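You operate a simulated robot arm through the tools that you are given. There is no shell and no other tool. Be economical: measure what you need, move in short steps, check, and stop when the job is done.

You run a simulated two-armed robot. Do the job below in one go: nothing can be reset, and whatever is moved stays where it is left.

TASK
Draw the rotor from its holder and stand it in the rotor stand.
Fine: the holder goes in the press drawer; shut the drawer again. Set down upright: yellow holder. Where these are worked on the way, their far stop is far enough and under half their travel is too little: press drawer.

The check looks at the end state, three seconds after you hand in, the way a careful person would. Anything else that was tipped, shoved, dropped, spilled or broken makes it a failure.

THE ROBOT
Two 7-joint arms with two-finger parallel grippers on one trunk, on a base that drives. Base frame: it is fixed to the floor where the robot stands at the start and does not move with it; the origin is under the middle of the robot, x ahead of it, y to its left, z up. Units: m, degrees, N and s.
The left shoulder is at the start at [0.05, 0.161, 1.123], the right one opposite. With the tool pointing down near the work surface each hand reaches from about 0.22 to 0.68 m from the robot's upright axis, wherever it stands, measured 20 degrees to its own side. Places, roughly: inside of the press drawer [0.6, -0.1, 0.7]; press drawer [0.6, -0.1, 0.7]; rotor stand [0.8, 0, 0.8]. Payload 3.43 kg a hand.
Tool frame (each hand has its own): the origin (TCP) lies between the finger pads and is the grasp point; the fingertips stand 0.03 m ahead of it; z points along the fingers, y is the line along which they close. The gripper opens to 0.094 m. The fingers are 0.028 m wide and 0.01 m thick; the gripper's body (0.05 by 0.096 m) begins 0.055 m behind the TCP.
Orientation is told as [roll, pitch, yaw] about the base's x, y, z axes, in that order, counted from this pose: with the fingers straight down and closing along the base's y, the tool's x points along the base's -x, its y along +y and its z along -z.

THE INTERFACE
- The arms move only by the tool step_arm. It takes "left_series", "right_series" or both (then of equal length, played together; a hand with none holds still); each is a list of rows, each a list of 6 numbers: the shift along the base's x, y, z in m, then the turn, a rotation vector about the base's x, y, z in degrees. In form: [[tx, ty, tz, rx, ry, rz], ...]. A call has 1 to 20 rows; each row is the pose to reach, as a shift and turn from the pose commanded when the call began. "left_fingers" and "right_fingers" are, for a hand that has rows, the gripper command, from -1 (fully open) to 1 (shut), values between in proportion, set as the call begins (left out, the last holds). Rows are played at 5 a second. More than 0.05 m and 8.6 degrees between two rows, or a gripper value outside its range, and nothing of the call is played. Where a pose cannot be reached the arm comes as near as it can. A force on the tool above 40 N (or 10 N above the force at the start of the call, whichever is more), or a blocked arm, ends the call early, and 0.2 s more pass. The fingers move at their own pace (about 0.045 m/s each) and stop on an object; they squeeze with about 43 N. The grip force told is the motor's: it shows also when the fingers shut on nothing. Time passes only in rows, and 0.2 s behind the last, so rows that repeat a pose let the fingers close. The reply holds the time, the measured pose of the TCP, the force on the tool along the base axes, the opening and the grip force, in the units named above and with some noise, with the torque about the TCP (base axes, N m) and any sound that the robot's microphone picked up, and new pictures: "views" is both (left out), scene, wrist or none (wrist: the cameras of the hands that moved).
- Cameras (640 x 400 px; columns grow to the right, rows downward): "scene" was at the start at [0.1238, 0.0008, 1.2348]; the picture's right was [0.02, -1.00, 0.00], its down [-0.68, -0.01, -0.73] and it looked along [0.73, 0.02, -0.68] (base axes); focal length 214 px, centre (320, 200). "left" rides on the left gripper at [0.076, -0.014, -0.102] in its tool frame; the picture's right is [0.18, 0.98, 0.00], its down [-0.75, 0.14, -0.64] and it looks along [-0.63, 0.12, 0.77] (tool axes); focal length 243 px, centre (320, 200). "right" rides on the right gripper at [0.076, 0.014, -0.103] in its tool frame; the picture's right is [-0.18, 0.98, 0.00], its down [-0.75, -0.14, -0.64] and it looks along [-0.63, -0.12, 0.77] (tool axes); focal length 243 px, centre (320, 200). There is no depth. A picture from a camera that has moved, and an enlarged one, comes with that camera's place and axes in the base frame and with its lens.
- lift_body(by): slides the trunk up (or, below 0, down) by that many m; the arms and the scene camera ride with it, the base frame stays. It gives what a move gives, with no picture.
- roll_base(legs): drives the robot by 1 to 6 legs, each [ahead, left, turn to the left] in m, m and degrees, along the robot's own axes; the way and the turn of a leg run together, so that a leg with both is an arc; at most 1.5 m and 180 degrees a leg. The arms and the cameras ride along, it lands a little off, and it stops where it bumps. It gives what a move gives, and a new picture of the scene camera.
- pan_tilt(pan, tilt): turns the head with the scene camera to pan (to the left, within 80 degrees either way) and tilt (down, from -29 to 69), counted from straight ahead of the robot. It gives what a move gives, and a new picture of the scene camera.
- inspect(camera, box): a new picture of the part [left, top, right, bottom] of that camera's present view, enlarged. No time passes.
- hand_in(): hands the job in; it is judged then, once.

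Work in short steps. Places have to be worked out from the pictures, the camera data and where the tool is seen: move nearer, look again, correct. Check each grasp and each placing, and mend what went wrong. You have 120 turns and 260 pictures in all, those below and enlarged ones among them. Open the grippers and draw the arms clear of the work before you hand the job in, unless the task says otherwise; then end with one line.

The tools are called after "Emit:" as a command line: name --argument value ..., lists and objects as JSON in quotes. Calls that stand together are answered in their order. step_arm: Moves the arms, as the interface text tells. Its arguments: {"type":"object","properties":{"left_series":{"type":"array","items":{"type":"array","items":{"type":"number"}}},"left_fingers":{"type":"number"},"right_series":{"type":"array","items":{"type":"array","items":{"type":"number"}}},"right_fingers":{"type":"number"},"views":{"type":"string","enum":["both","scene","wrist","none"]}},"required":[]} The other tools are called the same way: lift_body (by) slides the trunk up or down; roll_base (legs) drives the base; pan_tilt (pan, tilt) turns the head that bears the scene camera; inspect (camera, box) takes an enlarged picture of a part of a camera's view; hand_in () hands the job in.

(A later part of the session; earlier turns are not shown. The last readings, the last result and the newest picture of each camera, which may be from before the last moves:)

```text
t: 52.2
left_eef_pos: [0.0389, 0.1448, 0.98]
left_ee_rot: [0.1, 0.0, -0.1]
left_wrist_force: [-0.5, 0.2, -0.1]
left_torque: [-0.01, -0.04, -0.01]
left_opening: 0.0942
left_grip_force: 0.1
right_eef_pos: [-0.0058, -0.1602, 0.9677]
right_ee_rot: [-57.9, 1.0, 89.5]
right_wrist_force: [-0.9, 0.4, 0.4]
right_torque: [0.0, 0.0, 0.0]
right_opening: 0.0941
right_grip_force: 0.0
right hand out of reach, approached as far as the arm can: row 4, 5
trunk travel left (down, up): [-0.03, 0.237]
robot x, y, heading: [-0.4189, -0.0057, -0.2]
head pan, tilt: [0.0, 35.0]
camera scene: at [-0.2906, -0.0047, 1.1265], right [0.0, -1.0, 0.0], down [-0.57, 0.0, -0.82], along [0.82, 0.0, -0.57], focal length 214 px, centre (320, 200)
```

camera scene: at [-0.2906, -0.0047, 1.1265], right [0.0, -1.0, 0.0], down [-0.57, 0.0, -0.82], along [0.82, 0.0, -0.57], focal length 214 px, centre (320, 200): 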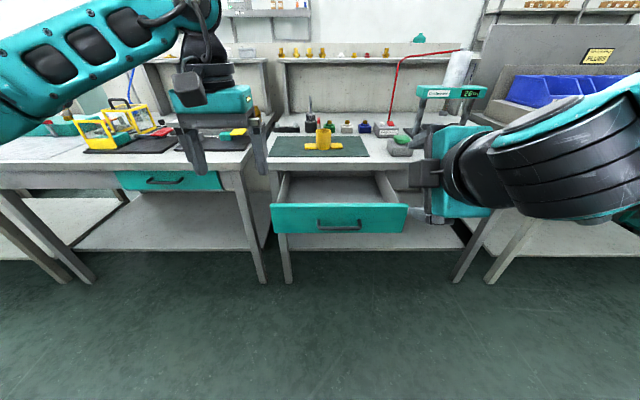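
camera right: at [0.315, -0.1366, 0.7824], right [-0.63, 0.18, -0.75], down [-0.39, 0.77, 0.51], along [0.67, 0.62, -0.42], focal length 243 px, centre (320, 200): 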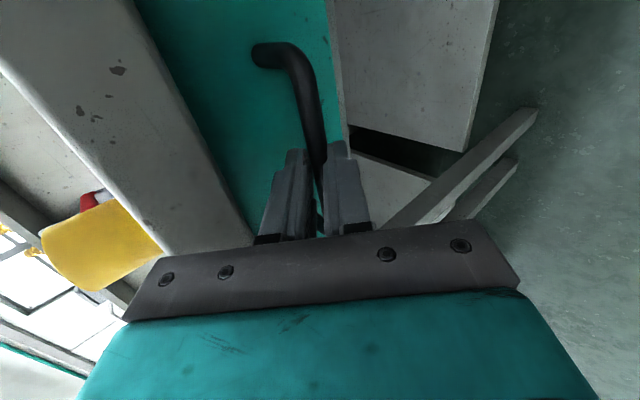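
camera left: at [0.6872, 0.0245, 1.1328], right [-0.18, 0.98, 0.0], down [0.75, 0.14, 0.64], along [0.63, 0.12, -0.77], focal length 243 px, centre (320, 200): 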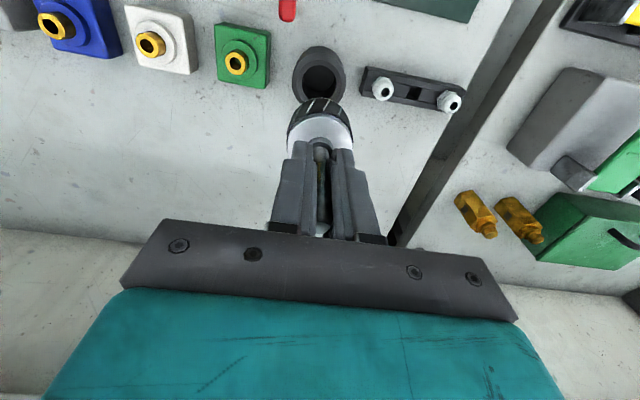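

Zoom on the open drawer for its position and depth.

Emit:
inspect --camera "scene" --box '[255, 150, 425, 250]'

```text
3.76 times, centred on (340, 200) of scene
camera zoom: at [-0.2906, -0.0047, 1.1265], right [0.0, -1.0, 0.0], down [-0.57, 0.0, -0.82], along [0.82, 0.0, -0.57], focal length 807 px, centre (245, 200)
```

zoom: 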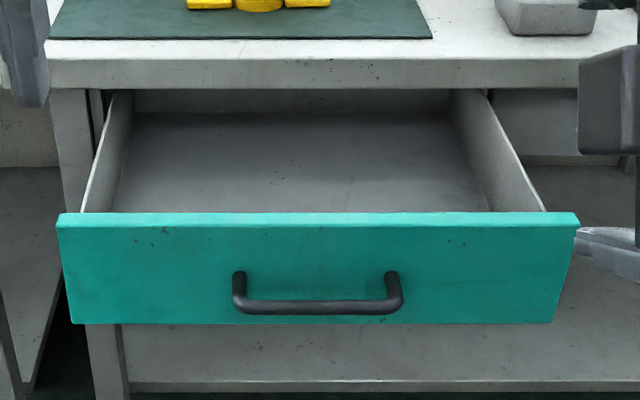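

Panel now at x≈0.19, z 0.685–0.768; interior reaches under the table. I drive up 0.38 m so the left hand can fetch the holder; hands are above 0.95.

Emit:
roll_base --legs '[[0.38, 0, 0]]'

Emit:
pan_tilt --pan 0 --tilt 58

```text
t: 54.6
left_eef_pos: [0.4234, 0.1467, 0.9805]
left_ee_rot: [0.1, 0.0, 0.3]
left_wrist_force: [0.3, 0.6, 0.9]
left_torque: [-0.02, 0.01, 0.0]
left_opening: 0.0941
left_grip_force: 0.1
right_eef_pos: [0.3817, -0.1585, 0.968]
right_ee_rot: [-57.8, 1.2, 89.5]
right_wrist_force: [0.4, 0.7, -0.7]
right_torque: [0.01, 0.03, -0.01]
right_opening: 0.094
right_grip_force: 0.1
trunk travel left (down, up): [-0.03, 0.237]
robot x, y, heading: [-0.0364, -0.0041, -0.0]
head pan, tilt: [0.0, 35.0]
camera scene: at [0.095, -0.0039, 1.1264], right [0.0, -1.0, 0.0], down [-0.57, 0.0, -0.82], along [0.82, 0.0, -0.57], focal length 214 px, centre (320, 200)
```

scene: 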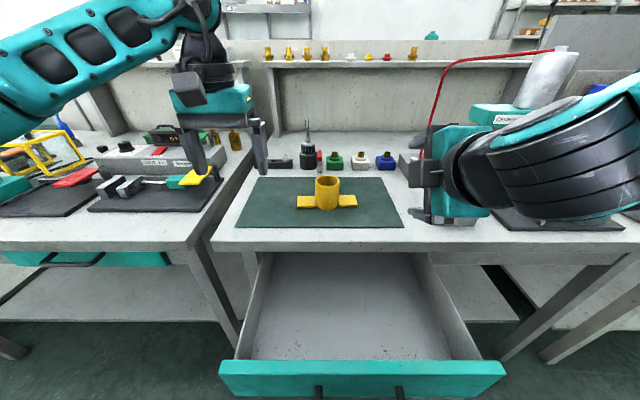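

```text
t: 55.5
left_eef_pos: [0.4235, 0.1475, 0.9807]
left_ee_rot: [0.1, 0.0, 0.2]
left_wrist_force: [0.2, 0.5, -0.6]
left_torque: [0.0, -0.04, 0.01]
left_opening: 0.0939
left_grip_force: 0.1
right_eef_pos: [0.3801, -0.1577, 0.9665]
right_ee_rot: [-57.8, 1.2, 89.6]
right_wrist_force: [-0.3, -0.4, -0.3]
right_torque: [0.02, -0.04, 0.01]
right_opening: 0.0939
right_grip_force: 0.1
trunk travel left (down, up): [-0.03, 0.237]
robot x, y, heading: [-0.0341, -0.0055, 0.2]
head pan, tilt: [0.0, 58.0]
camera scene: at [0.0757, -0.0039, 1.0946], right [0.0, -1.0, 0.0], down [-0.85, 0.0, -0.53], along [0.53, 0.0, -0.85], focal length 214 px, centre (320, 200)
```

scene: 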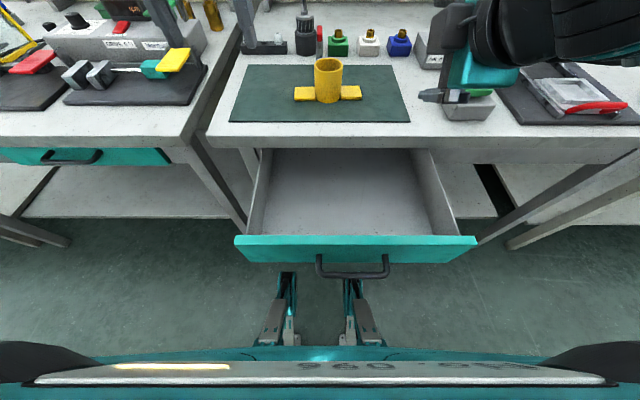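

Clear view of everything. I bring the left hand over the holder and look before descending.

Emit:
step_arm --left_series '[[0.03, -0.03, 0, 0, 0, 0], [0.06, -0.065, 0, 0, 0, 0], [0.09, -0.1, 0, 0, 0, 0], [0.11, -0.135, 0, 0, 0, 0], [0.1185, -0.168, -0.01, 0, 0, 0], [0.1185, -0.168, -0.02, 0, 0, 0], [0.1185, -0.168, -0.02, 0, 0, 0]]' --left_fingers -1 --views "both"

```text
t: 57.1
left_eef_pos: [0.5411, -0.0169, 0.9605]
left_ee_rot: [-0.1, 0.0, 0.2]
left_wrist_force: [0.1, 0.1, -0.4]
left_torque: [0.0, 0.0, -0.02]
left_opening: 0.0939
left_grip_force: 0.1
right_eef_pos: [0.3809, -0.157, 0.9677]
right_ee_rot: [-57.9, 1.2, 89.5]
right_wrist_force: [-0.2, 0.4, 0.1]
right_torque: [0.04, 0.04, 0.01]
right_opening: 0.0941
right_grip_force: 0.1
trunk travel left (down, up): [-0.03, 0.237]
robot x, y, heading: [-0.0366, -0.0047, 0.3]
head pan, tilt: [0.0, 58.0]
camera scene: at [0.0757, -0.0038, 1.0945], right [0.0, -1.0, 0.0], down [-0.85, 0.0, -0.53], along [0.53, 0.0, -0.85], focal length 214 px, centre (320, 200)
camera left: at [0.4656, -0.0325, 1.0644], right [-0.19, 0.98, 0.0], down [0.75, 0.14, 0.64], along [0.63, 0.12, -0.77], focal length 243 px, centre (320, 200)
```

scene: 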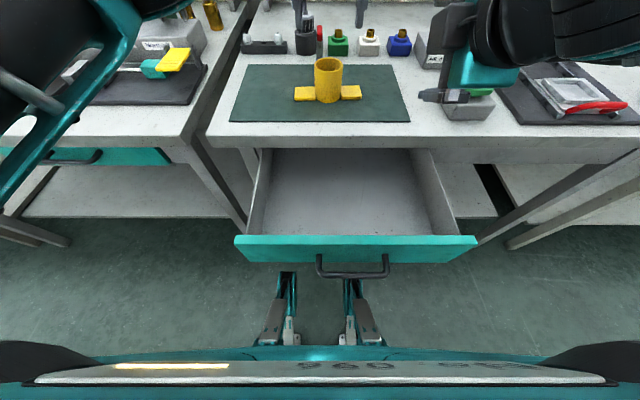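
left: 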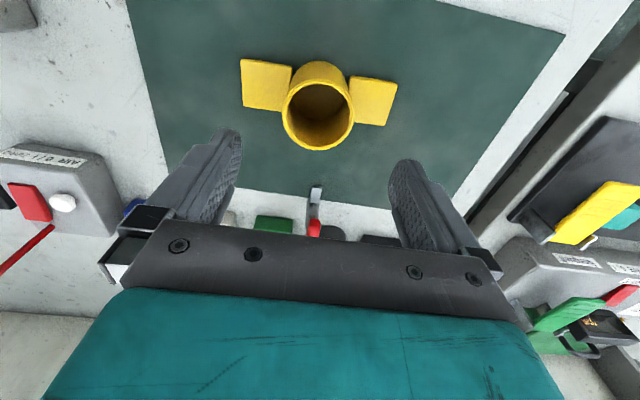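

The holder's rim is centred to within 2 mm. I descend to TCP z 0.853 and close across the cylinder above the wings.

Emit:
step_arm --left_series '[[-0.001, -0.002, -0.04, 0, 0, 0], [-0.001, -0.002, -0.075, 0, 0, 0], [-0.001, -0.002, -0.098, 0, 0, 0], [-0.001, -0.002, -0.1075, 0, 0, 0], [-0.001, -0.002, -0.1075, 0, 0, 0]]' --views "wrist"

```text
t: 58.3
left_eef_pos: [0.5418, -0.0222, 0.8516]
left_ee_rot: [0.1, 0.0, 0.2]
left_wrist_force: [0.0, -0.1, 0.0]
left_torque: [-0.03, -0.02, 0.0]
left_opening: 0.0939
left_grip_force: 0.1
right_eef_pos: [0.38, -0.1582, 0.9667]
right_ee_rot: [-57.8, 1.1, 89.6]
right_wrist_force: [0.7, 0.6, -0.1]
right_torque: [0.04, 0.02, -0.02]
right_opening: 0.0937
right_grip_force: 0.1
trunk travel left (down, up): [-0.03, 0.237]
robot x, y, heading: [-0.0316, -0.0058, -0.1]
head pan, tilt: [0.0, 58.0]
camera left: at [0.4654, -0.0372, 0.9555], right [-0.19, 0.98, 0.0], down [0.75, 0.14, 0.64], along [0.63, 0.12, -0.77], focal length 243 px, centre (320, 200)
```

left: 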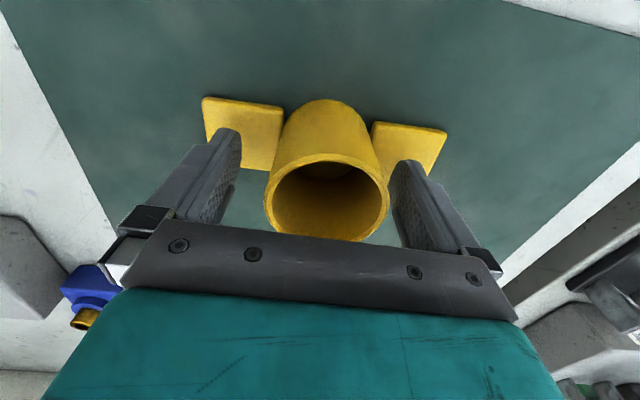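

Holder stands ~4 mm towards +y of the gap's middle; I shift and close.

Emit:
step_arm --left_series '[[0, 0.004, 0, 0, 0, 0], [0, 0.004, 0, 0, 0, 0]]' --views "none"

Emit:
step_arm --left_series '[[0, 0, 0, 0, 0, 0], [0, 0, 0, 0, 0, 0], [0, 0, 0, 0, 0, 0], [0, 0, 0, 0, 0, 0], [0, 0, 0, 0, 0, 0]]' --left_fingers 1 --views "wrist"

```text
t: 58.9
left_eef_pos: [0.5421, -0.018, 0.8526]
left_ee_rot: [0.0, 0.1, 0.2]
left_wrist_force: [-0.1, -0.3, 0.1]
left_torque: [-0.03, 0.02, 0.01]
left_opening: 0.0938
left_grip_force: 0.0
right_eef_pos: [0.3804, -0.1584, 0.9674]
right_ee_rot: [-57.8, 1.1, 89.6]
right_wrist_force: [0.2, -0.3, -0.6]
right_torque: [-0.02, -0.01, -0.03]
right_opening: 0.0939
right_grip_force: 0.0
trunk travel left (down, up): [-0.03, 0.237]
robot x, y, heading: [-0.034, -0.0009, 0.2]
head pan, tilt: [0.0, 58.0]
```

```text
t: 60.1
left_eef_pos: [0.5405, -0.0178, 0.8521]
left_ee_rot: [0.1, -0.1, 0.2]
left_wrist_force: [0.0, -2.3, 1.3]
left_torque: [-0.07, -0.04, -0.01]
left_opening: 0.0583
left_grip_force: 43.3
right_eef_pos: [0.3808, -0.1573, 0.9673]
right_ee_rot: [-57.9, 1.1, 89.6]
right_wrist_force: [0.1, -0.3, 0.1]
right_torque: [0.0, -0.03, 0.01]
right_opening: 0.0939
right_grip_force: 0.1
trunk travel left (down, up): [-0.03, 0.237]
robot x, y, heading: [-0.0355, 0.0013, 0.1]
head pan, tilt: [0.0, 58.0]
camera left: at [0.4654, -0.0332, 0.9555], right [-0.19, 0.98, 0.0], down [0.75, 0.14, 0.64], along [0.63, 0.12, -0.77], focal length 243 px, centre (320, 200)
```

left: 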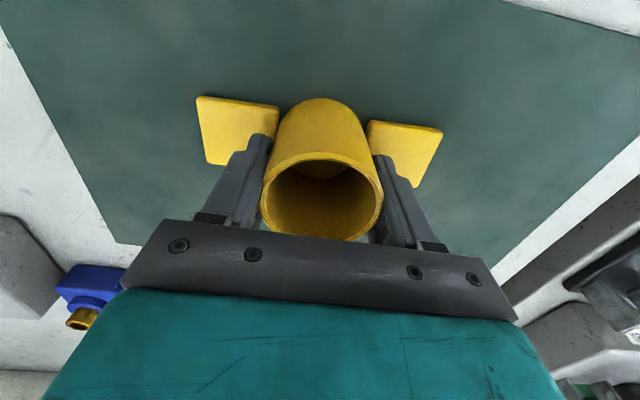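

Holder held (58 mm). I lift 9 cm and carry it back over the open drawer, moving the right hand aside meanwhile.

Emit:
step_arm --left_series '[[0, 0, 0.02, 0, 0, 0], [0, 0, 0.05, 0, 0, 0], [0, 0, 0.08, 0, 0, 0], [0, 0, 0.09, 0, 0, 0], [0, 0, 0.09, 0, 0, 0]]' --right_series '[[0, -0.02, 0.01, 0, 0, 0], [0, -0.04, 0.02, 0, 0, 0], [0, -0.06, 0.03, 0, 0, 0], [0, -0.08, 0.04, 0, 0, 0], [0, -0.08, 0.04, 0, 0, 0]]' --views "scene"

Emit:
step_arm --left_series '[[-0.03, 0.002, 0, 0, 0, 0], [-0.07, 0.004, 0, 0, 0, 0], [-0.11, 0.007, 0, 0, 0, 0], [-0.15, 0.01, 0, 0, 0, 0], [-0.19, 0.014, 0, 0, 0, 0], [-0.22, 0.018, 0, 0, 0, 0], [-0.235, 0.018, 0, 0, 0, 0], [-0.235, 0.018, 0, 0, 0, 0]]' --views "both"

```text
t: 61.3
left_eef_pos: [0.5412, -0.0195, 0.9439]
left_ee_rot: [0.0, 0.0, 0.2]
left_wrist_force: [0.3, -0.5, -1.6]
left_torque: [-0.02, -0.01, 0.01]
left_opening: 0.0582
left_grip_force: 42.7
right_eef_pos: [0.3817, -0.2135, 0.9942]
right_ee_rot: [-58.0, 1.1, 89.5]
right_wrist_force: [0.6, 0.3, 0.9]
right_torque: [-0.03, -0.04, -0.03]
right_opening: 0.0939
right_grip_force: 0.0
right hand out of reach, approached as far as the arm can: row 3, 4, 5
trunk travel left (down, up): [-0.03, 0.237]
robot x, y, heading: [-0.0341, -0.0032, 0.1]
head pan, tilt: [0.0, 58.0]
camera scene: at [0.0758, -0.0039, 1.0945], right [0.0, -1.0, 0.0], down [-0.85, 0.0, -0.53], along [0.53, 0.0, -0.85], focal length 214 px, centre (320, 200)
```

scene: 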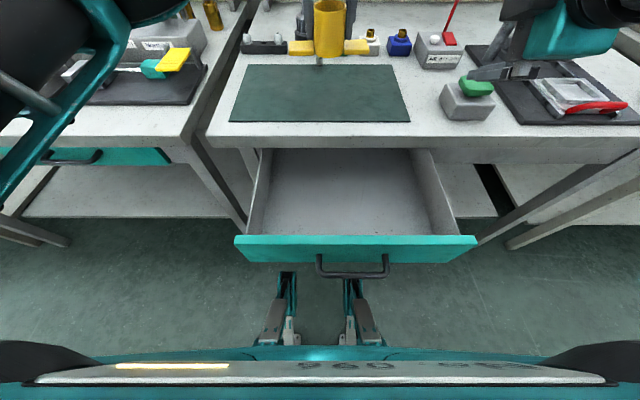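

```text
t: 63.1
left_eef_pos: [0.3053, -0.0006, 0.9422]
left_ee_rot: [0.0, 0.0, 0.2]
left_wrist_force: [0.2, 0.6, -0.4]
left_torque: [0.0, -0.01, -0.01]
left_opening: 0.0583
left_grip_force: 42.8
right_eef_pos: [0.3801, -0.2146, 0.9942]
right_ee_rot: [-57.9, 1.2, 89.5]
right_wrist_force: [0.3, 0.2, 0.2]
right_torque: [0.01, -0.01, 0.01]
right_opening: 0.0937
right_grip_force: 0.1
trunk travel left (down, up): [-0.03, 0.237]
robot x, y, heading: [-0.0354, -0.0034, 0.1]
head pan, tilt: [0.0, 58.0]
camera scene: at [0.0757, -0.0039, 1.0945], right [0.0, -1.0, 0.0], down [-0.85, 0.0, -0.53], along [0.53, 0.0, -0.85], focal length 214 px, centre (320, 200)
camera left: at [0.229, -0.015, 1.0452], right [-0.19, 0.98, 0.0], down [0.75, 0.14, 0.64], along [0.63, 0.12, -0.77], focal length 243 px, centre (320, 200)
```

scene: 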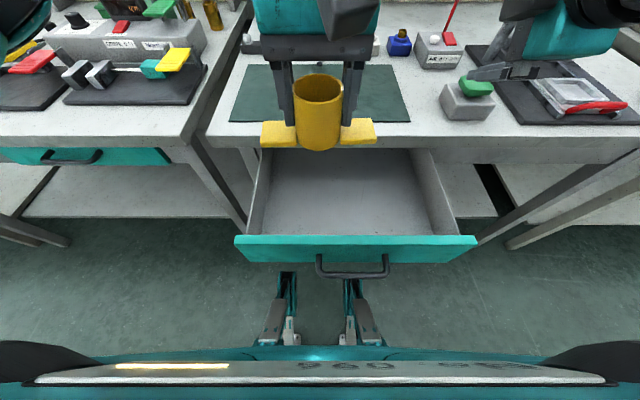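
left: 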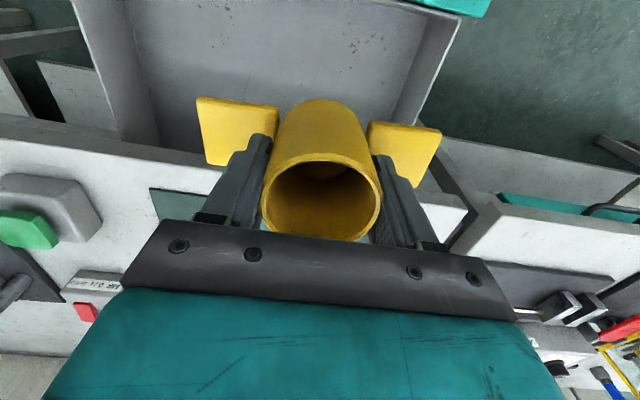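

Over the drawer with good clearance (panel back x≈0.21, table edge 0.418). I lower to about 2.5 cm above the expected floor.

Emit:
step_arm --left_series '[[-0.005, -0.015, -0.03, 0, 0, 0], [-0.008, -0.025, -0.06, 0, 0, 0], [-0.008, -0.025, -0.09, 0, 0, 0], [-0.008, -0.025, -0.12, 0, 0, 0], [-0.008, -0.025, -0.15, 0, 0, 0], [-0.008, -0.025, -0.168, 0, 0, 0], [-0.008, -0.025, -0.168, 0, 0, 0]]' --views "both"

```text
t: 64.7
left_eef_pos: [0.2994, -0.0241, 0.7755]
left_ee_rot: [0.0, 0.0, 0.2]
left_wrist_force: [-0.3, 0.5, -0.3]
left_torque: [0.02, -0.03, -0.05]
left_opening: 0.0581
left_grip_force: 43.3
right_eef_pos: [0.3826, -0.2147, 0.9933]
right_ee_rot: [-57.9, 1.1, 89.6]
right_wrist_force: [-0.3, 0.3, 0.0]
right_torque: [0.01, -0.03, -0.02]
right_opening: 0.094
right_grip_force: 0.0
trunk travel left (down, up): [-0.03, 0.237]
robot x, y, heading: [-0.0331, -0.0012, 0.1]
head pan, tilt: [0.0, 58.0]
camera scene: at [0.0757, -0.0039, 1.0945], right [0.0, -1.0, 0.0], down [-0.85, 0.0, -0.53], along [0.53, 0.0, -0.85], focal length 214 px, centre (320, 200)
camera left: at [0.2238, -0.0401, 0.8782], right [-0.19, 0.98, 0.0], down [0.75, 0.14, 0.64], along [0.63, 0.12, -0.77], focal length 243 px, centre (320, 200)
```

scene: 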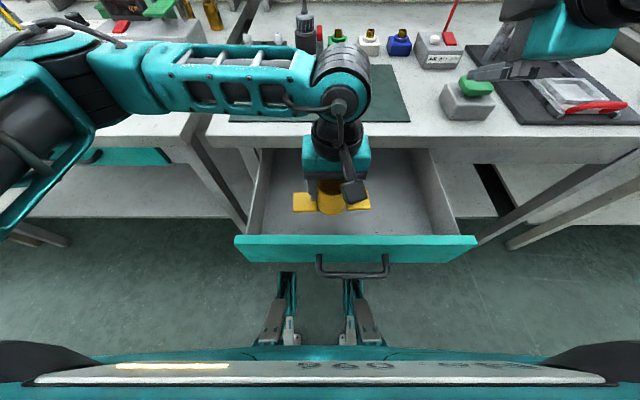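
left: 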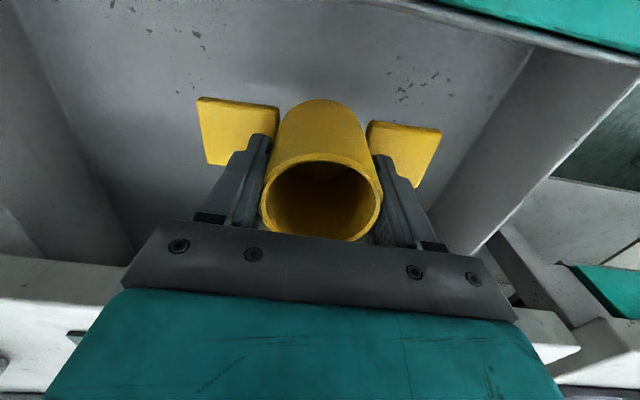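

Lower slowly to feel for the drawer floor.

Emit:
step_arm --left_series '[[0, 0, -0.006, 0, 0, 0], [0, 0, -0.012, 0, 0, 0], [0, 0, -0.018, 0, 0, 0], [0, 0, -0.022, 0, 0, 0]]' --views "none"

```text
t: 65.7
left_eef_pos: [0.2985, -0.0255, 0.7523]
left_ee_rot: [0.0, 0.0, 0.3]
left_wrist_force: [-0.5, 0.2, -0.6]
left_torque: [0.01, 0.0, -0.02]
left_opening: 0.058
left_grip_force: 42.8
right_eef_pos: [0.3816, -0.2136, 0.9941]
right_ee_rot: [-57.9, 1.1, 89.5]
right_wrist_force: [-0.4, -0.2, 0.7]
right_torque: [-0.01, 0.02, -0.02]
right_opening: 0.0937
right_grip_force: 0.0
trunk travel left (down, up): [-0.03, 0.237]
robot x, y, heading: [-0.0327, -0.0062, -0.2]
head pan, tilt: [0.0, 58.0]
```

No contact yet (holder foot ≈0.70). On down in 3 mm steps.

Emit:
step_arm --left_series '[[0, 0, -0.003, 0, 0, 0], [0, 0, -0.006, 0, 0, 0], [0, 0, -0.009, 0, 0, 0]]' --views "wrist"

```text
t: 66.5
left_eef_pos: [0.2979, -0.0273, 0.7428]
left_ee_rot: [0.0, -0.1, 0.3]
left_wrist_force: [0.0, 0.5, -1.3]
left_torque: [-0.03, 0.0, 0.0]
left_opening: 0.0583
left_grip_force: 42.6
right_eef_pos: [0.3807, -0.2144, 0.9945]
right_ee_rot: [-58.0, 1.1, 89.5]
right_wrist_force: [-0.1, 0.3, -0.4]
right_torque: [-0.05, -0.03, 0.01]
right_opening: 0.094
right_grip_force: 0.0
trunk travel left (down, up): [-0.03, 0.237]
robot x, y, heading: [-0.037, -0.0053, 0.1]
head pan, tilt: [0.0, 58.0]
camera left: at [0.2225, -0.0412, 0.8458], right [-0.19, 0.98, 0.0], down [0.75, 0.14, 0.64], along [0.63, 0.12, -0.77], focal length 243 px, centre (320, 200)
```

left: 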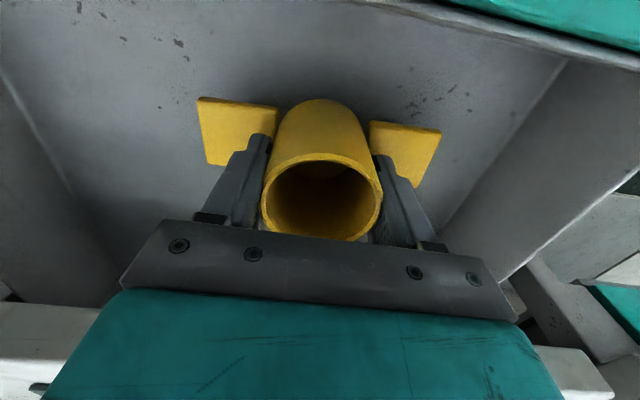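

Still free (foot ≈0.69), which is good for the headroom. I continue.

Emit:
step_arm --left_series '[[0, 0, -0.003, 0, 0, 0], [0, 0, -0.006, 0, 0, 0], [0, 0, -0.009, 0, 0, 0]]' --views "none"

```text
t: 67.3
left_eef_pos: [0.2973, -0.0259, 0.733]
left_ee_rot: [-0.1, 0.0, 0.1]
left_wrist_force: [-0.2, 0.3, -1.3]
left_torque: [-0.03, 0.02, 0.02]
left_opening: 0.0584
left_grip_force: 42.9
right_eef_pos: [0.3817, -0.2139, 0.9954]
right_ee_rot: [-57.9, 1.1, 89.5]
right_wrist_force: [0.3, -0.7, -0.5]
right_torque: [0.0, 0.0, -0.01]
right_opening: 0.0939
right_grip_force: 0.1
trunk travel left (down, up): [-0.03, 0.237]
robot x, y, heading: [-0.0336, -0.0033, 0.2]
head pan, tilt: [0.0, 58.0]
```

No contact yet; further down.

Emit:
step_arm --left_series '[[0, 0, -0.003, 0, 0, 0], [0, 0, -0.006, 0, 0, 0], [0, 0, -0.009, 0, 0, 0]]' --views "wrist"

```text
t: 68.1
left_eef_pos: [0.3003, -0.025, 0.7253]
left_ee_rot: [-0.1, 0.0, 0.2]
left_wrist_force: [0.2, -0.1, -1.4]
left_torque: [0.0, 0.01, -0.01]
left_opening: 0.0582
left_grip_force: 42.7
right_eef_pos: [0.3827, -0.2144, 0.9947]
right_ee_rot: [-57.9, 1.1, 89.4]
right_wrist_force: [0.3, 0.1, 0.5]
right_torque: [0.02, 0.02, -0.03]
right_opening: 0.094
right_grip_force: 0.0
trunk travel left (down, up): [-0.03, 0.237]
robot x, y, heading: [-0.0309, -0.0024, 0.4]
head pan, tilt: [0.0, 58.0]
camera left: at [0.223, -0.0407, 0.8287], right [-0.19, 0.98, 0.0], down [0.75, 0.14, 0.64], along [0.63, 0.12, -0.77], focal length 243 px, centre (320, 200)
```

left: 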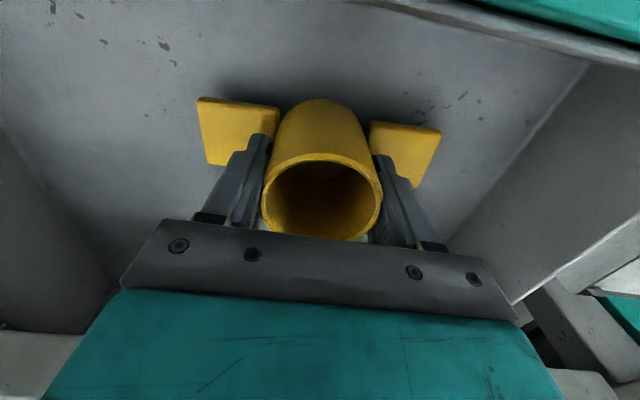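

Shadows beneath the wings tighten; still a little above the floor. Continue down with 2–3 mm rows.

Emit:
step_arm --left_series '[[0, 0, -0.003, 0, 0, 0], [0, 0, -0.006, 0, 0, 0], [0, 0, -0.009, 0, 0, 0]]' --views "none"

```text
t: 68.9
left_eef_pos: [0.2987, -0.0252, 0.7172]
left_ee_rot: [-0.1, -0.1, 0.2]
left_wrist_force: [0.2, 0.3, -2.0]
left_torque: [-0.02, 0.01, 0.01]
left_opening: 0.0581
left_grip_force: 42.2
right_eef_pos: [0.3818, -0.2135, 0.9946]
right_ee_rot: [-57.9, 1.1, 89.6]
right_wrist_force: [0.4, 0.8, 0.0]
right_torque: [-0.01, 0.0, 0.01]
right_opening: 0.0938
right_grip_force: 0.0
trunk travel left (down, up): [-0.03, 0.237]
robot x, y, heading: [-0.0375, -0.0005, 0.2]
head pan, tilt: [0.0, 58.0]
```

Still free. Continue.

Emit:
step_arm --left_series '[[0, 0, -0.003, 0, 0, 0], [0, 0, -0.006, 0, 0, 0], [0, 0, -0.009, 0, 0, 0]]' --views "both"

```text
t: 69.7
left_eef_pos: [0.2992, -0.0261, 0.7112]
left_ee_rot: [-0.1, -0.3, 0.2]
left_wrist_force: [1.2, 3.6, 22.7]
left_torque: [0.21, 0.48, -0.08]
left_opening: 0.0582
left_grip_force: 42.9
right_eef_pos: [0.3814, -0.2134, 0.9951]
right_ee_rot: [-58.0, 1.1, 89.5]
right_wrist_force: [-0.5, -0.6, -0.3]
right_torque: [-0.02, 0.01, 0.01]
right_opening: 0.0939
right_grip_force: 0.1
trunk travel left (down, up): [-0.03, 0.237]
robot x, y, heading: [-0.033, -0.0022, -0.1]
head pan, tilt: [0.0, 58.0]
camera scene: at [0.0746, -0.0036, 1.0953], right [0.0, -1.0, 0.0], down [-0.85, 0.0, -0.53], along [0.53, 0.0, -0.85], focal length 214 px, centre (320, 200)
camera left: at [0.2218, -0.0403, 0.8141], right [-0.19, 0.98, 0.0], down [0.75, 0.15, 0.65], along [0.63, 0.12, -0.76], focal length 243 px, centre (320, 200)
```

scene: 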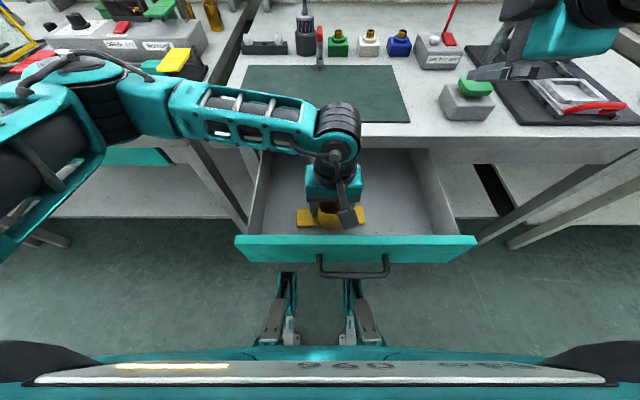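
left: 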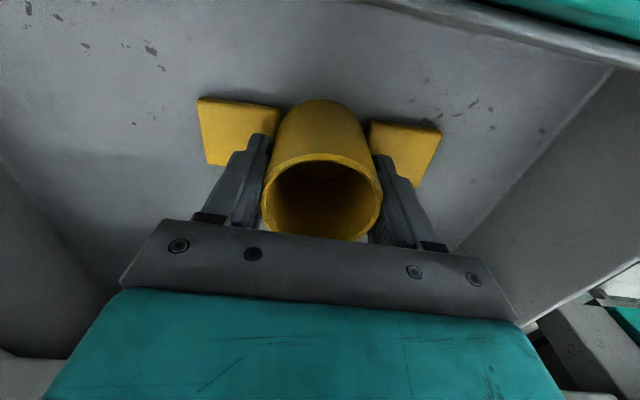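

Foot on the floor (TCP 0.711, so the rim is ≈0.73, below the 0.767 apron). I relax the push and open.

Emit:
step_arm --left_series '[[0, 0, 0.003, 0, 0, 0], [0, 0, 0.003, 0, 0, 0]]' --views "none"

Emit:
step_arm --left_series '[[0, 0, 0, 0, 0, 0], [0, 0, 0, 0, 0, 0], [0, 0, 0, 0, 0, 0], [0, 0, 0, 0, 0, 0]]' --left_fingers -1 --views "wrist"

```text
t: 70.3
left_eef_pos: [0.2984, -0.0257, 0.7108]
left_ee_rot: [0.1, 0.0, 0.2]
left_wrist_force: [1.0, 1.1, 7.3]
left_torque: [0.03, -0.25, 0.0]
left_opening: 0.0582
left_grip_force: 42.9
right_eef_pos: [0.3822, -0.2139, 0.9949]
right_ee_rot: [-58.0, 1.1, 89.4]
right_wrist_force: [0.2, 0.4, 0.8]
right_torque: [0.02, -0.01, -0.06]
right_opening: 0.0942
right_grip_force: 0.0
trunk travel left (down, up): [-0.03, 0.237]
robot x, y, heading: [-0.0305, -0.0058, 0.1]
head pan, tilt: [0.0, 58.0]
```

```text
t: 71.3
left_eef_pos: [0.2978, -0.026, 0.7113]
left_ee_rot: [0.0, 0.1, 0.2]
left_wrist_force: [-0.1, -0.1, -0.2]
left_torque: [0.0, 0.02, 0.01]
left_opening: 0.094
left_grip_force: 0.0
right_eef_pos: [0.3819, -0.214, 0.9947]
right_ee_rot: [-57.9, 1.1, 89.5]
right_wrist_force: [-0.4, -0.5, -0.2]
right_torque: [0.0, 0.01, 0.01]
right_opening: 0.094
right_grip_force: 0.1
trunk travel left (down, up): [-0.03, 0.237]
robot x, y, heading: [-0.0346, -0.0036, -0.0]
head pan, tilt: [0.0, 58.0]
camera left: at [0.2218, -0.0409, 0.8145], right [-0.19, 0.98, 0.0], down [0.75, 0.14, 0.64], along [0.63, 0.12, -0.77], focal length 243 px, centre (320, 200)
```

left: 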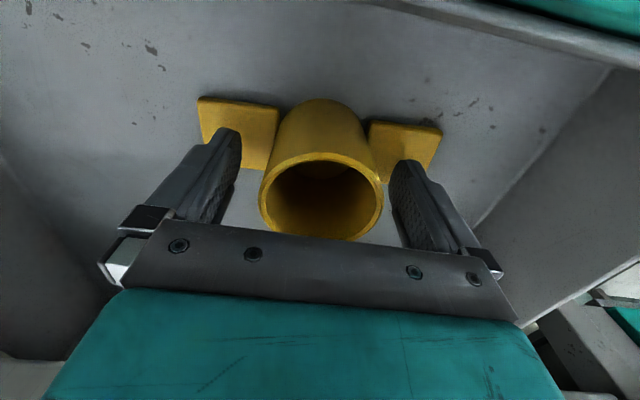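

Released and standing. I raise the left hand straight up and check.

Emit:
step_arm --left_series '[[0, 0, 0.03, 0, 0, 0], [0, 0, 0.07, 0, 0, 0], [0, 0, 0.11, 0, 0, 0], [0, 0, 0.15, 0, 0, 0], [0, 0.02, 0.19, 0, 0, 0], [0, 0.06, 0.22, 0, 0, 0], [0, 0.1, 0.24, 0, 0, 0], [0, 0.14, 0.25, 0, 0, 0]]' --views "scene"

Emit:
inspect --camera "scene" --box '[220, 130, 490, 290]'

```text
t: 73.1
left_eef_pos: [0.2988, 0.1164, 0.9628]
left_ee_rot: [0.0, -0.1, 0.2]
left_wrist_force: [0.5, 0.3, 0.3]
left_torque: [0.04, -0.03, -0.01]
left_opening: 0.0941
left_grip_force: 0.0
right_eef_pos: [0.3806, -0.2141, 0.9946]
right_ee_rot: [-57.9, 1.1, 89.5]
right_wrist_force: [0.4, -0.2, 0.5]
right_torque: [-0.01, -0.02, 0.02]
right_opening: 0.0942
right_grip_force: 0.0
trunk travel left (down, up): [-0.03, 0.237]
robot x, y, heading: [-0.0317, -0.0056, 0.3]
head pan, tilt: [0.0, 58.0]
camera scene: at [0.0756, -0.0038, 1.0946], right [0.0, -1.0, 0.0], down [-0.85, 0.0, -0.53], along [0.53, 0.0, -0.85], focal length 214 px, centre (320, 200)
```

scene: 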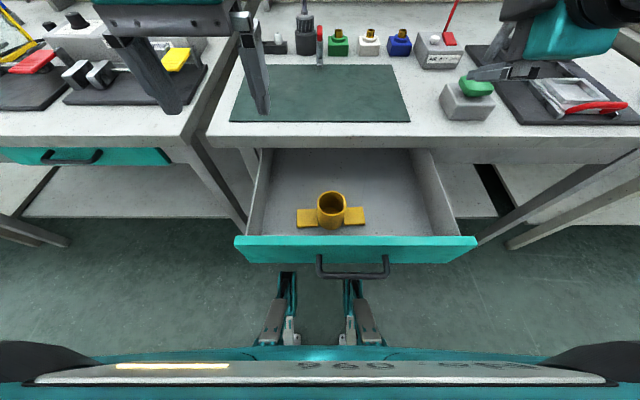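

```text
2.37 times, centred on (355, 210) of scene
camera zoom: at [0.0756, -0.0038, 1.0946], right [0.0, -1.0, 0.0], down [-0.85, 0.0, -0.53], along [0.53, 0.0, -0.85], focal length 508 px, centre (237, 176)
```

zoom: 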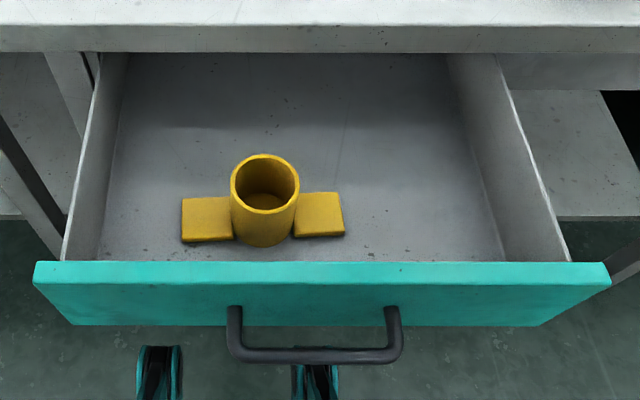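

The holder stands upright and clear. Now to shut the drawer: I back off 0.23 m and bring the right hand, tilted as before, in front of the handle to grip it again.

Emit:
roll_base --legs '[[-0.26, 0, 0]]'

Emit:
step_arm --right_series '[[-0.01, 0.02, -0.03, 0, 4, 0], [-0.02, 0.04, -0.06, 0, 8, 0], [-0.03, 0.07, -0.09, 0, 8, 0], [-0.035, 0.1, -0.11, 0, 8, 0], [-0.04, 0.13, -0.13, 0, 8, 0], [-0.04, 0.15, -0.15, 0, 8, 0], [-0.04, 0.15, -0.15, 0, 8, 0]]' --right_fingers 0.28 --views "both"

```text
t: 75.0
left_eef_pos: [0.0336, 0.1135, 0.9631]
left_ee_rot: [0.0, -0.1, 0.1]
left_wrist_force: [-0.2, -0.2, 0.0]
left_torque: [0.01, 0.01, 0.0]
left_opening: 0.094
left_grip_force: 0.0
right_eef_pos: [0.1162, -0.2156, 0.9943]
right_ee_rot: [-57.9, 1.1, 89.5]
right_wrist_force: [-0.2, -0.2, 0.3]
right_torque: [-0.01, 0.02, -0.01]
right_opening: 0.094
right_grip_force: 0.1
trunk travel left (down, up): [-0.03, 0.237]
robot x, y, heading: [-0.2988, -0.0067, 0.0]
head pan, tilt: [0.0, 58.0]
camera scene: at [-0.1905, -0.0045, 1.0946], right [0.0, -1.0, 0.0], down [-0.85, 0.0, -0.53], along [0.53, 0.0, -0.85], focal length 214 px, centre (320, 200)
```

scene: 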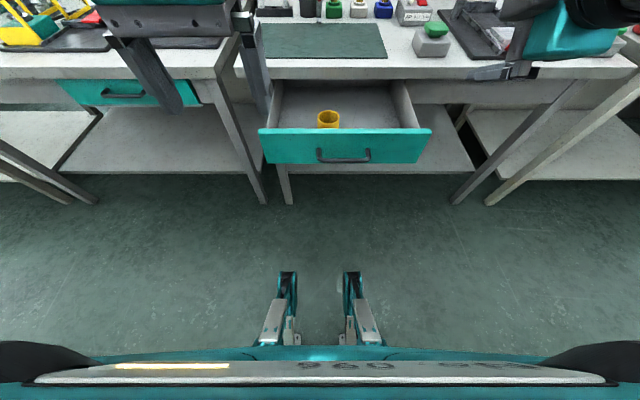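

```text
t: 76.6
left_eef_pos: [0.0337, 0.1131, 0.9622]
left_ee_rot: [0.0, 0.1, 0.0]
left_wrist_force: [-0.4, 0.5, 0.1]
left_torque: [-0.01, 0.0, -0.02]
left_opening: 0.0939
left_grip_force: 0.0
right_eef_pos: [0.0748, -0.067, 0.8445]
right_ee_rot: [-49.9, 1.0, 89.5]
right_wrist_force: [-0.6, 0.0, 0.2]
right_torque: [0.01, -0.03, 0.02]
right_opening: 0.0338
right_grip_force: 0.0
right hand out of reach, approached as far as the arm can: row 1, 2, 3, 4
trunk travel left (down, up): [-0.03, 0.237]
robot x, y, heading: [-0.3003, -0.0068, -0.0]
head pan, tilt: [0.0, 58.0]
camera scene: at [-0.1903, -0.0045, 1.0945], right [0.0, -1.0, 0.0], down [-0.85, 0.0, -0.53], along [0.53, 0.0, -0.85], focal length 214 px, centre (320, 200)
camera right: at [-0.0133, -0.1413, 0.9008], right [-0.63, 0.17, -0.76], down [-0.39, 0.77, 0.51], along [0.67, 0.62, -0.41], focal length 243 px, centre (320, 200)
```

scene: 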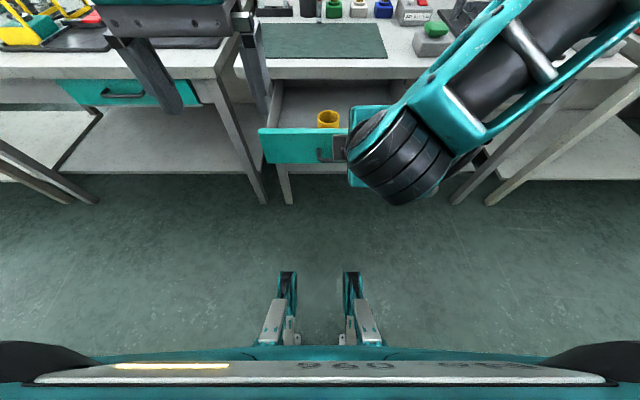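
right: 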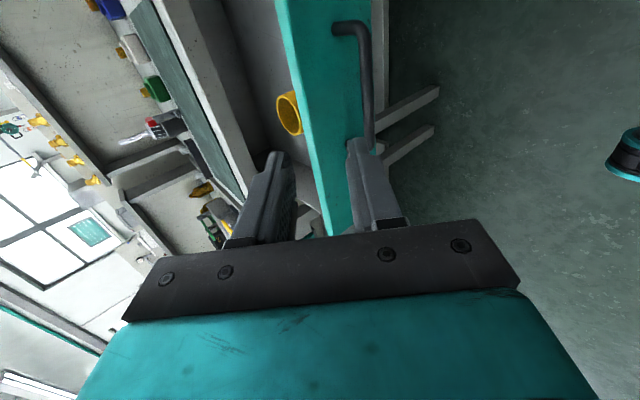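

The bar is below the hand axis. I lower and advance to about 7 cm before the bar.

Emit:
step_arm --right_series '[[0.005, 0, -0.03, 0, 0, 0], [0.01, 0, -0.06, 0, 0, 0], [0.02, 0, -0.08, 0, 0, 0], [0.028, 0, -0.086, 0, 0, 0], [0.028, 0, -0.086, 0, 0, 0]]' --views "none"

Emit:
inspect --camera "right" --box '[180, 0, 440, 240]'

```text
t: 77.8
left_eef_pos: [0.0339, 0.1135, 0.9614]
left_ee_rot: [0.0, 0.1, 0.1]
left_wrist_force: [-0.6, 0.0, 0.2]
left_torque: [-0.04, 0.0, 0.01]
left_opening: 0.094
left_grip_force: 0.0
right_eef_pos: [0.1018, -0.0651, 0.76]
right_ee_rot: [-49.9, 1.0, 89.6]
right_wrist_force: [-0.3, -0.7, -0.4]
right_torque: [-0.01, 0.01, 0.03]
right_opening: 0.0337
right_grip_force: 0.2
trunk travel left (down, up): [-0.03, 0.237]
robot x, y, heading: [-0.3047, -0.0041, -0.1]
head pan, tilt: [0.0, 58.0]
```

```text
1.67 times, centred on (310, 120) of right
camera zoom: at [0.0148, -0.1391, 0.8165], right [-0.63, 0.17, -0.76], down [-0.39, 0.77, 0.51], along [0.67, 0.62, -0.42], focal length 404 px, centre (337, 333)
```

zoom: 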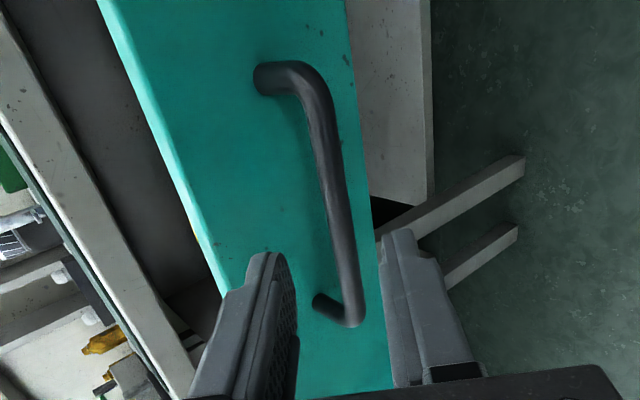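

The bar is centred and ~7 cm ahead. I advance 5 cm along the axis and close.

Emit:
step_arm --right_series '[[0.0128, 0, -0.0107, 0, 0, 0], [0.0255, 0, -0.0214, 0, 0, 0], [0.0383, 0, -0.0321, 0, 0, 0], [0.0383, 0, -0.0321, 0, 0, 0]]' --views "none"

Emit:
step_arm --right_series '[[0, 0, 0, 0, 0, 0], [0, 0, 0, 0, 0, 0], [0, 0, 0, 0, 0, 0], [0, 0, 0, 0, 0, 0]]' --right_fingers 1 --views "wrist"

```text
t: 78.8
left_eef_pos: [0.0334, 0.1128, 0.9624]
left_ee_rot: [-0.1, 0.0, 0.0]
left_wrist_force: [-0.8, 0.0, 0.0]
left_torque: [0.0, 0.0, 0.01]
left_opening: 0.094
left_grip_force: 0.1
right_eef_pos: [0.1403, -0.0643, 0.7258]
right_ee_rot: [-49.8, 1.2, 89.6]
right_wrist_force: [0.4, -0.2, -0.2]
right_torque: [0.0, 0.01, 0.0]
right_opening: 0.0337
right_grip_force: 0.1
trunk travel left (down, up): [-0.03, 0.237]
robot x, y, heading: [-0.3009, -0.0061, -0.2]
head pan, tilt: [0.0, 58.0]
```

```text
t: 79.8
left_eef_pos: [0.0352, 0.1139, 0.9624]
left_ee_rot: [0.0, 0.0, 0.2]
left_wrist_force: [0.1, -0.3, -0.2]
left_torque: [0.0, -0.01, -0.02]
left_opening: 0.094
left_grip_force: 0.0
right_eef_pos: [0.1404, -0.064, 0.7266]
right_ee_rot: [-50.0, 0.9, 89.4]
right_wrist_force: [2.5, 0.8, 4.5]
right_torque: [1.04, -0.14, -0.84]
right_opening: 0.0119
right_grip_force: 44.8
trunk travel left (down, up): [-0.03, 0.237]
robot x, y, heading: [-0.3006, -0.006, 0.1]
head pan, tilt: [0.0, 58.0]
camera right: at [0.0531, -0.1386, 0.783], right [-0.63, 0.18, -0.76], down [-0.39, 0.77, 0.51], along [0.67, 0.62, -0.41], focal length 243 px, centre (320, 200)
```

right: 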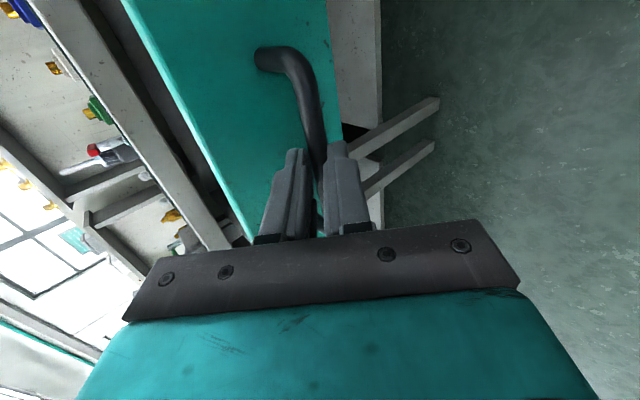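

Handle gripped. I push the drawer in slowly, 17 cm first.

Emit:
step_arm --right_series '[[0.004, 0, 0, 0, 0, 0], [0.01, 0, 0, 0, 0, 0], [0.02, 0, 0, 0, 0, 0], [0.032, 0, 0, 0, 0, 0], [0.045, 0, 0, 0, 0, 0], [0.058, 0, 0, 0, 0, 0], [0.071, 0, 0, 0, 0, 0], [0.084, 0, 0, 0, 0, 0], [0.097, 0, 0, 0, 0, 0], [0.11, 0, 0, 0, 0, 0], [0.123, 0, 0, 0, 0, 0], [0.136, 0, 0, 0, 0, 0], [0.148, 0, 0, 0, 0, 0], [0.158, 0, 0, 0, 0, 0], [0.165, 0, 0, 0, 0, 0], [0.17, 0, 0, 0, 0, 0], [0.17, 0, 0, 0, 0, 0]]' --views "both"

```text
t: 83.4
left_eef_pos: [0.0343, 0.1143, 0.9626]
left_ee_rot: [0.0, 0.1, 0.1]
left_wrist_force: [-0.4, 0.3, 0.1]
left_torque: [-0.01, -0.02, 0.0]
left_opening: 0.094
left_grip_force: 0.0
right_eef_pos: [0.3113, -0.0642, 0.7271]
right_ee_rot: [-49.9, 1.1, 89.5]
right_wrist_force: [0.8, 8.5, 2.0]
right_torque: [1.63, -0.06, -0.08]
right_opening: 0.0119
right_grip_force: 45.2
trunk travel left (down, up): [-0.03, 0.237]
robot x, y, heading: [-0.3005, -0.005, 0.0]
head pan, tilt: [0.0, 58.0]
camera scene: at [-0.1904, -0.0043, 1.0946], right [0.0, -1.0, 0.0], down [-0.85, 0.0, -0.53], along [0.53, 0.0, -0.85], focal length 214 px, centre (320, 200)
camera right: at [0.2238, -0.1387, 0.7833], right [-0.63, 0.17, -0.76], down [-0.39, 0.77, 0.51], along [0.67, 0.62, -0.42], focal length 243 px, centre (320, 200)
```

scene: 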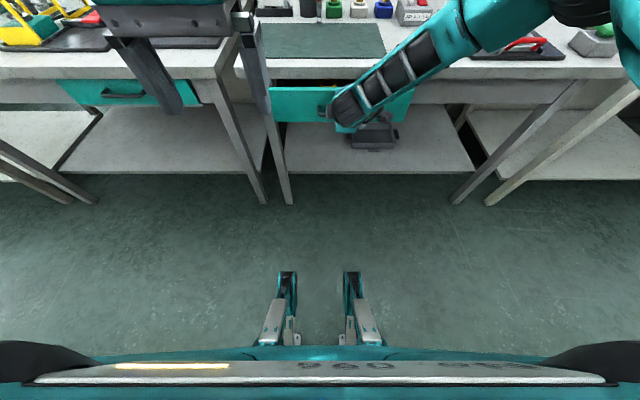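
right: 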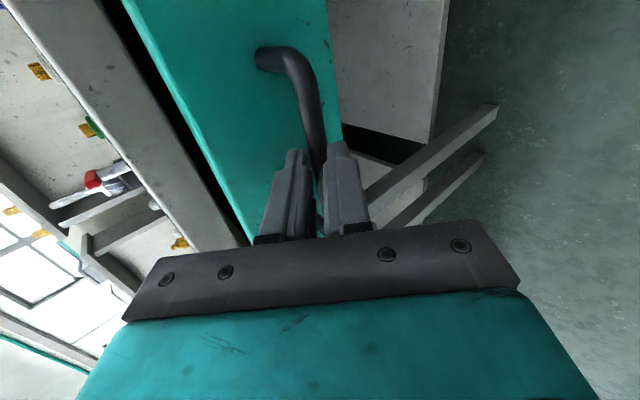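

Sliding freely, holder already under the apron without snagging. I drive 0.045 m ahead (hand and drawer move along), then finish with the arm.

Emit:
roll_base --legs '[[0.045, 0, 0]]'

Emit:
step_arm --right_series '[[0.006, 0, 0, 0, 0, 0], [0.014, 0, 0, 0, 0, 0], [0.022, 0, 0, 0, 0, 0], [0.03, 0, 0, 0, 0, 0], [0.037, 0, 0, 0, 0, 0], [0.043, 0, 0, 0, 0, 0], [0.049, 0, 0, 0, 0, 0], [0.054, 0, 0, 0, 0, 0]]' --views "both"

```text
t: 84.3
left_eef_pos: [0.0793, 0.1137, 0.9625]
left_ee_rot: [-0.1, 0.0, 0.0]
left_wrist_force: [-0.2, -0.4, 0.5]
left_torque: [0.03, -0.03, -0.02]
left_opening: 0.0937
left_grip_force: 0.1
right_eef_pos: [0.3573, -0.0645, 0.7269]
right_ee_rot: [-49.9, 1.1, 89.5]
right_wrist_force: [0.2, 10.9, 1.6]
right_torque: [0.93, 0.03, -0.87]
right_opening: 0.012
right_grip_force: 44.4
trunk travel left (down, up): [-0.03, 0.237]
robot x, y, heading: [-0.2533, -0.0035, -0.0]
head pan, tilt: [0.0, 58.0]
camera scene: at [-0.1445, -0.0041, 1.0946], right [0.0, -1.0, 0.0], down [-0.85, 0.0, -0.53], along [0.53, 0.0, -0.85], focal length 214 px, centre (320, 200)
```

scene: 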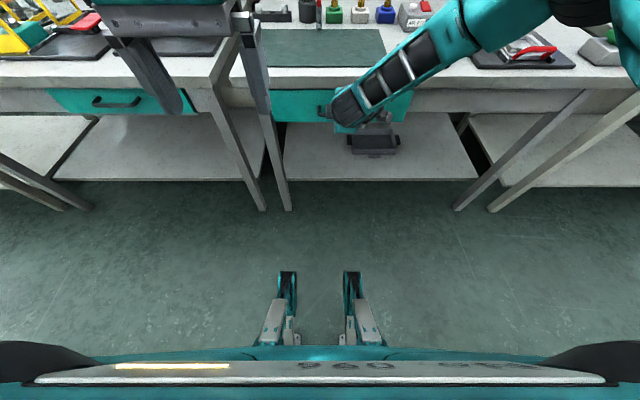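

```text
t: 86.1
left_eef_pos: [0.0772, 0.1125, 0.9632]
left_ee_rot: [-0.2, -0.2, 0.0]
left_wrist_force: [-0.4, -0.5, 0.9]
left_torque: [0.02, -0.02, 0.01]
left_opening: 0.0939
left_grip_force: 0.1
right_eef_pos: [0.4033, -0.0656, 0.7259]
right_ee_rot: [-49.4, 0.7, 89.3]
right_wrist_force: [-18.0, -2.3, 14.6]
right_torque: [0.44, 0.09, -1.08]
right_opening: 0.0116
right_grip_force: 44.8
trunk travel left (down, up): [-0.03, 0.237]
robot x, y, heading: [-0.2543, -0.0066, -0.0]
head pan, tilt: [0.0, 58.0]
stopped in row 8 (right hand): the force on the tool passed its limit at 41 N (the readings are from after the stop); the commanded pose is now the measured one
camera scene: at [-0.1479, -0.005, 1.095], right [0.0, -1.0, 0.0], down [-0.85, 0.0, -0.53], along [0.53, 0.0, -0.85], focal length 214 px, centre (320, 200)
camera right: at [0.3154, -0.139, 0.7823], right [-0.64, 0.18, -0.75], down [-0.39, 0.76, 0.52], along [0.67, 0.62, -0.42], focal length 243 px, centre (320, 200)
```

scene: 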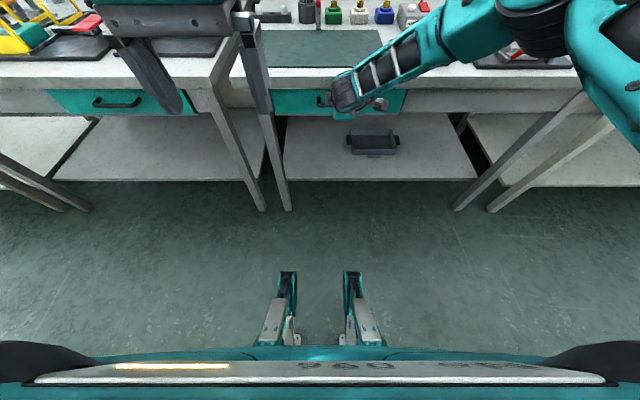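
right: 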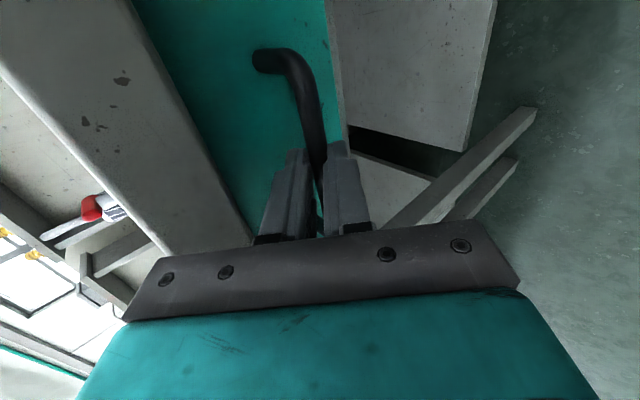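

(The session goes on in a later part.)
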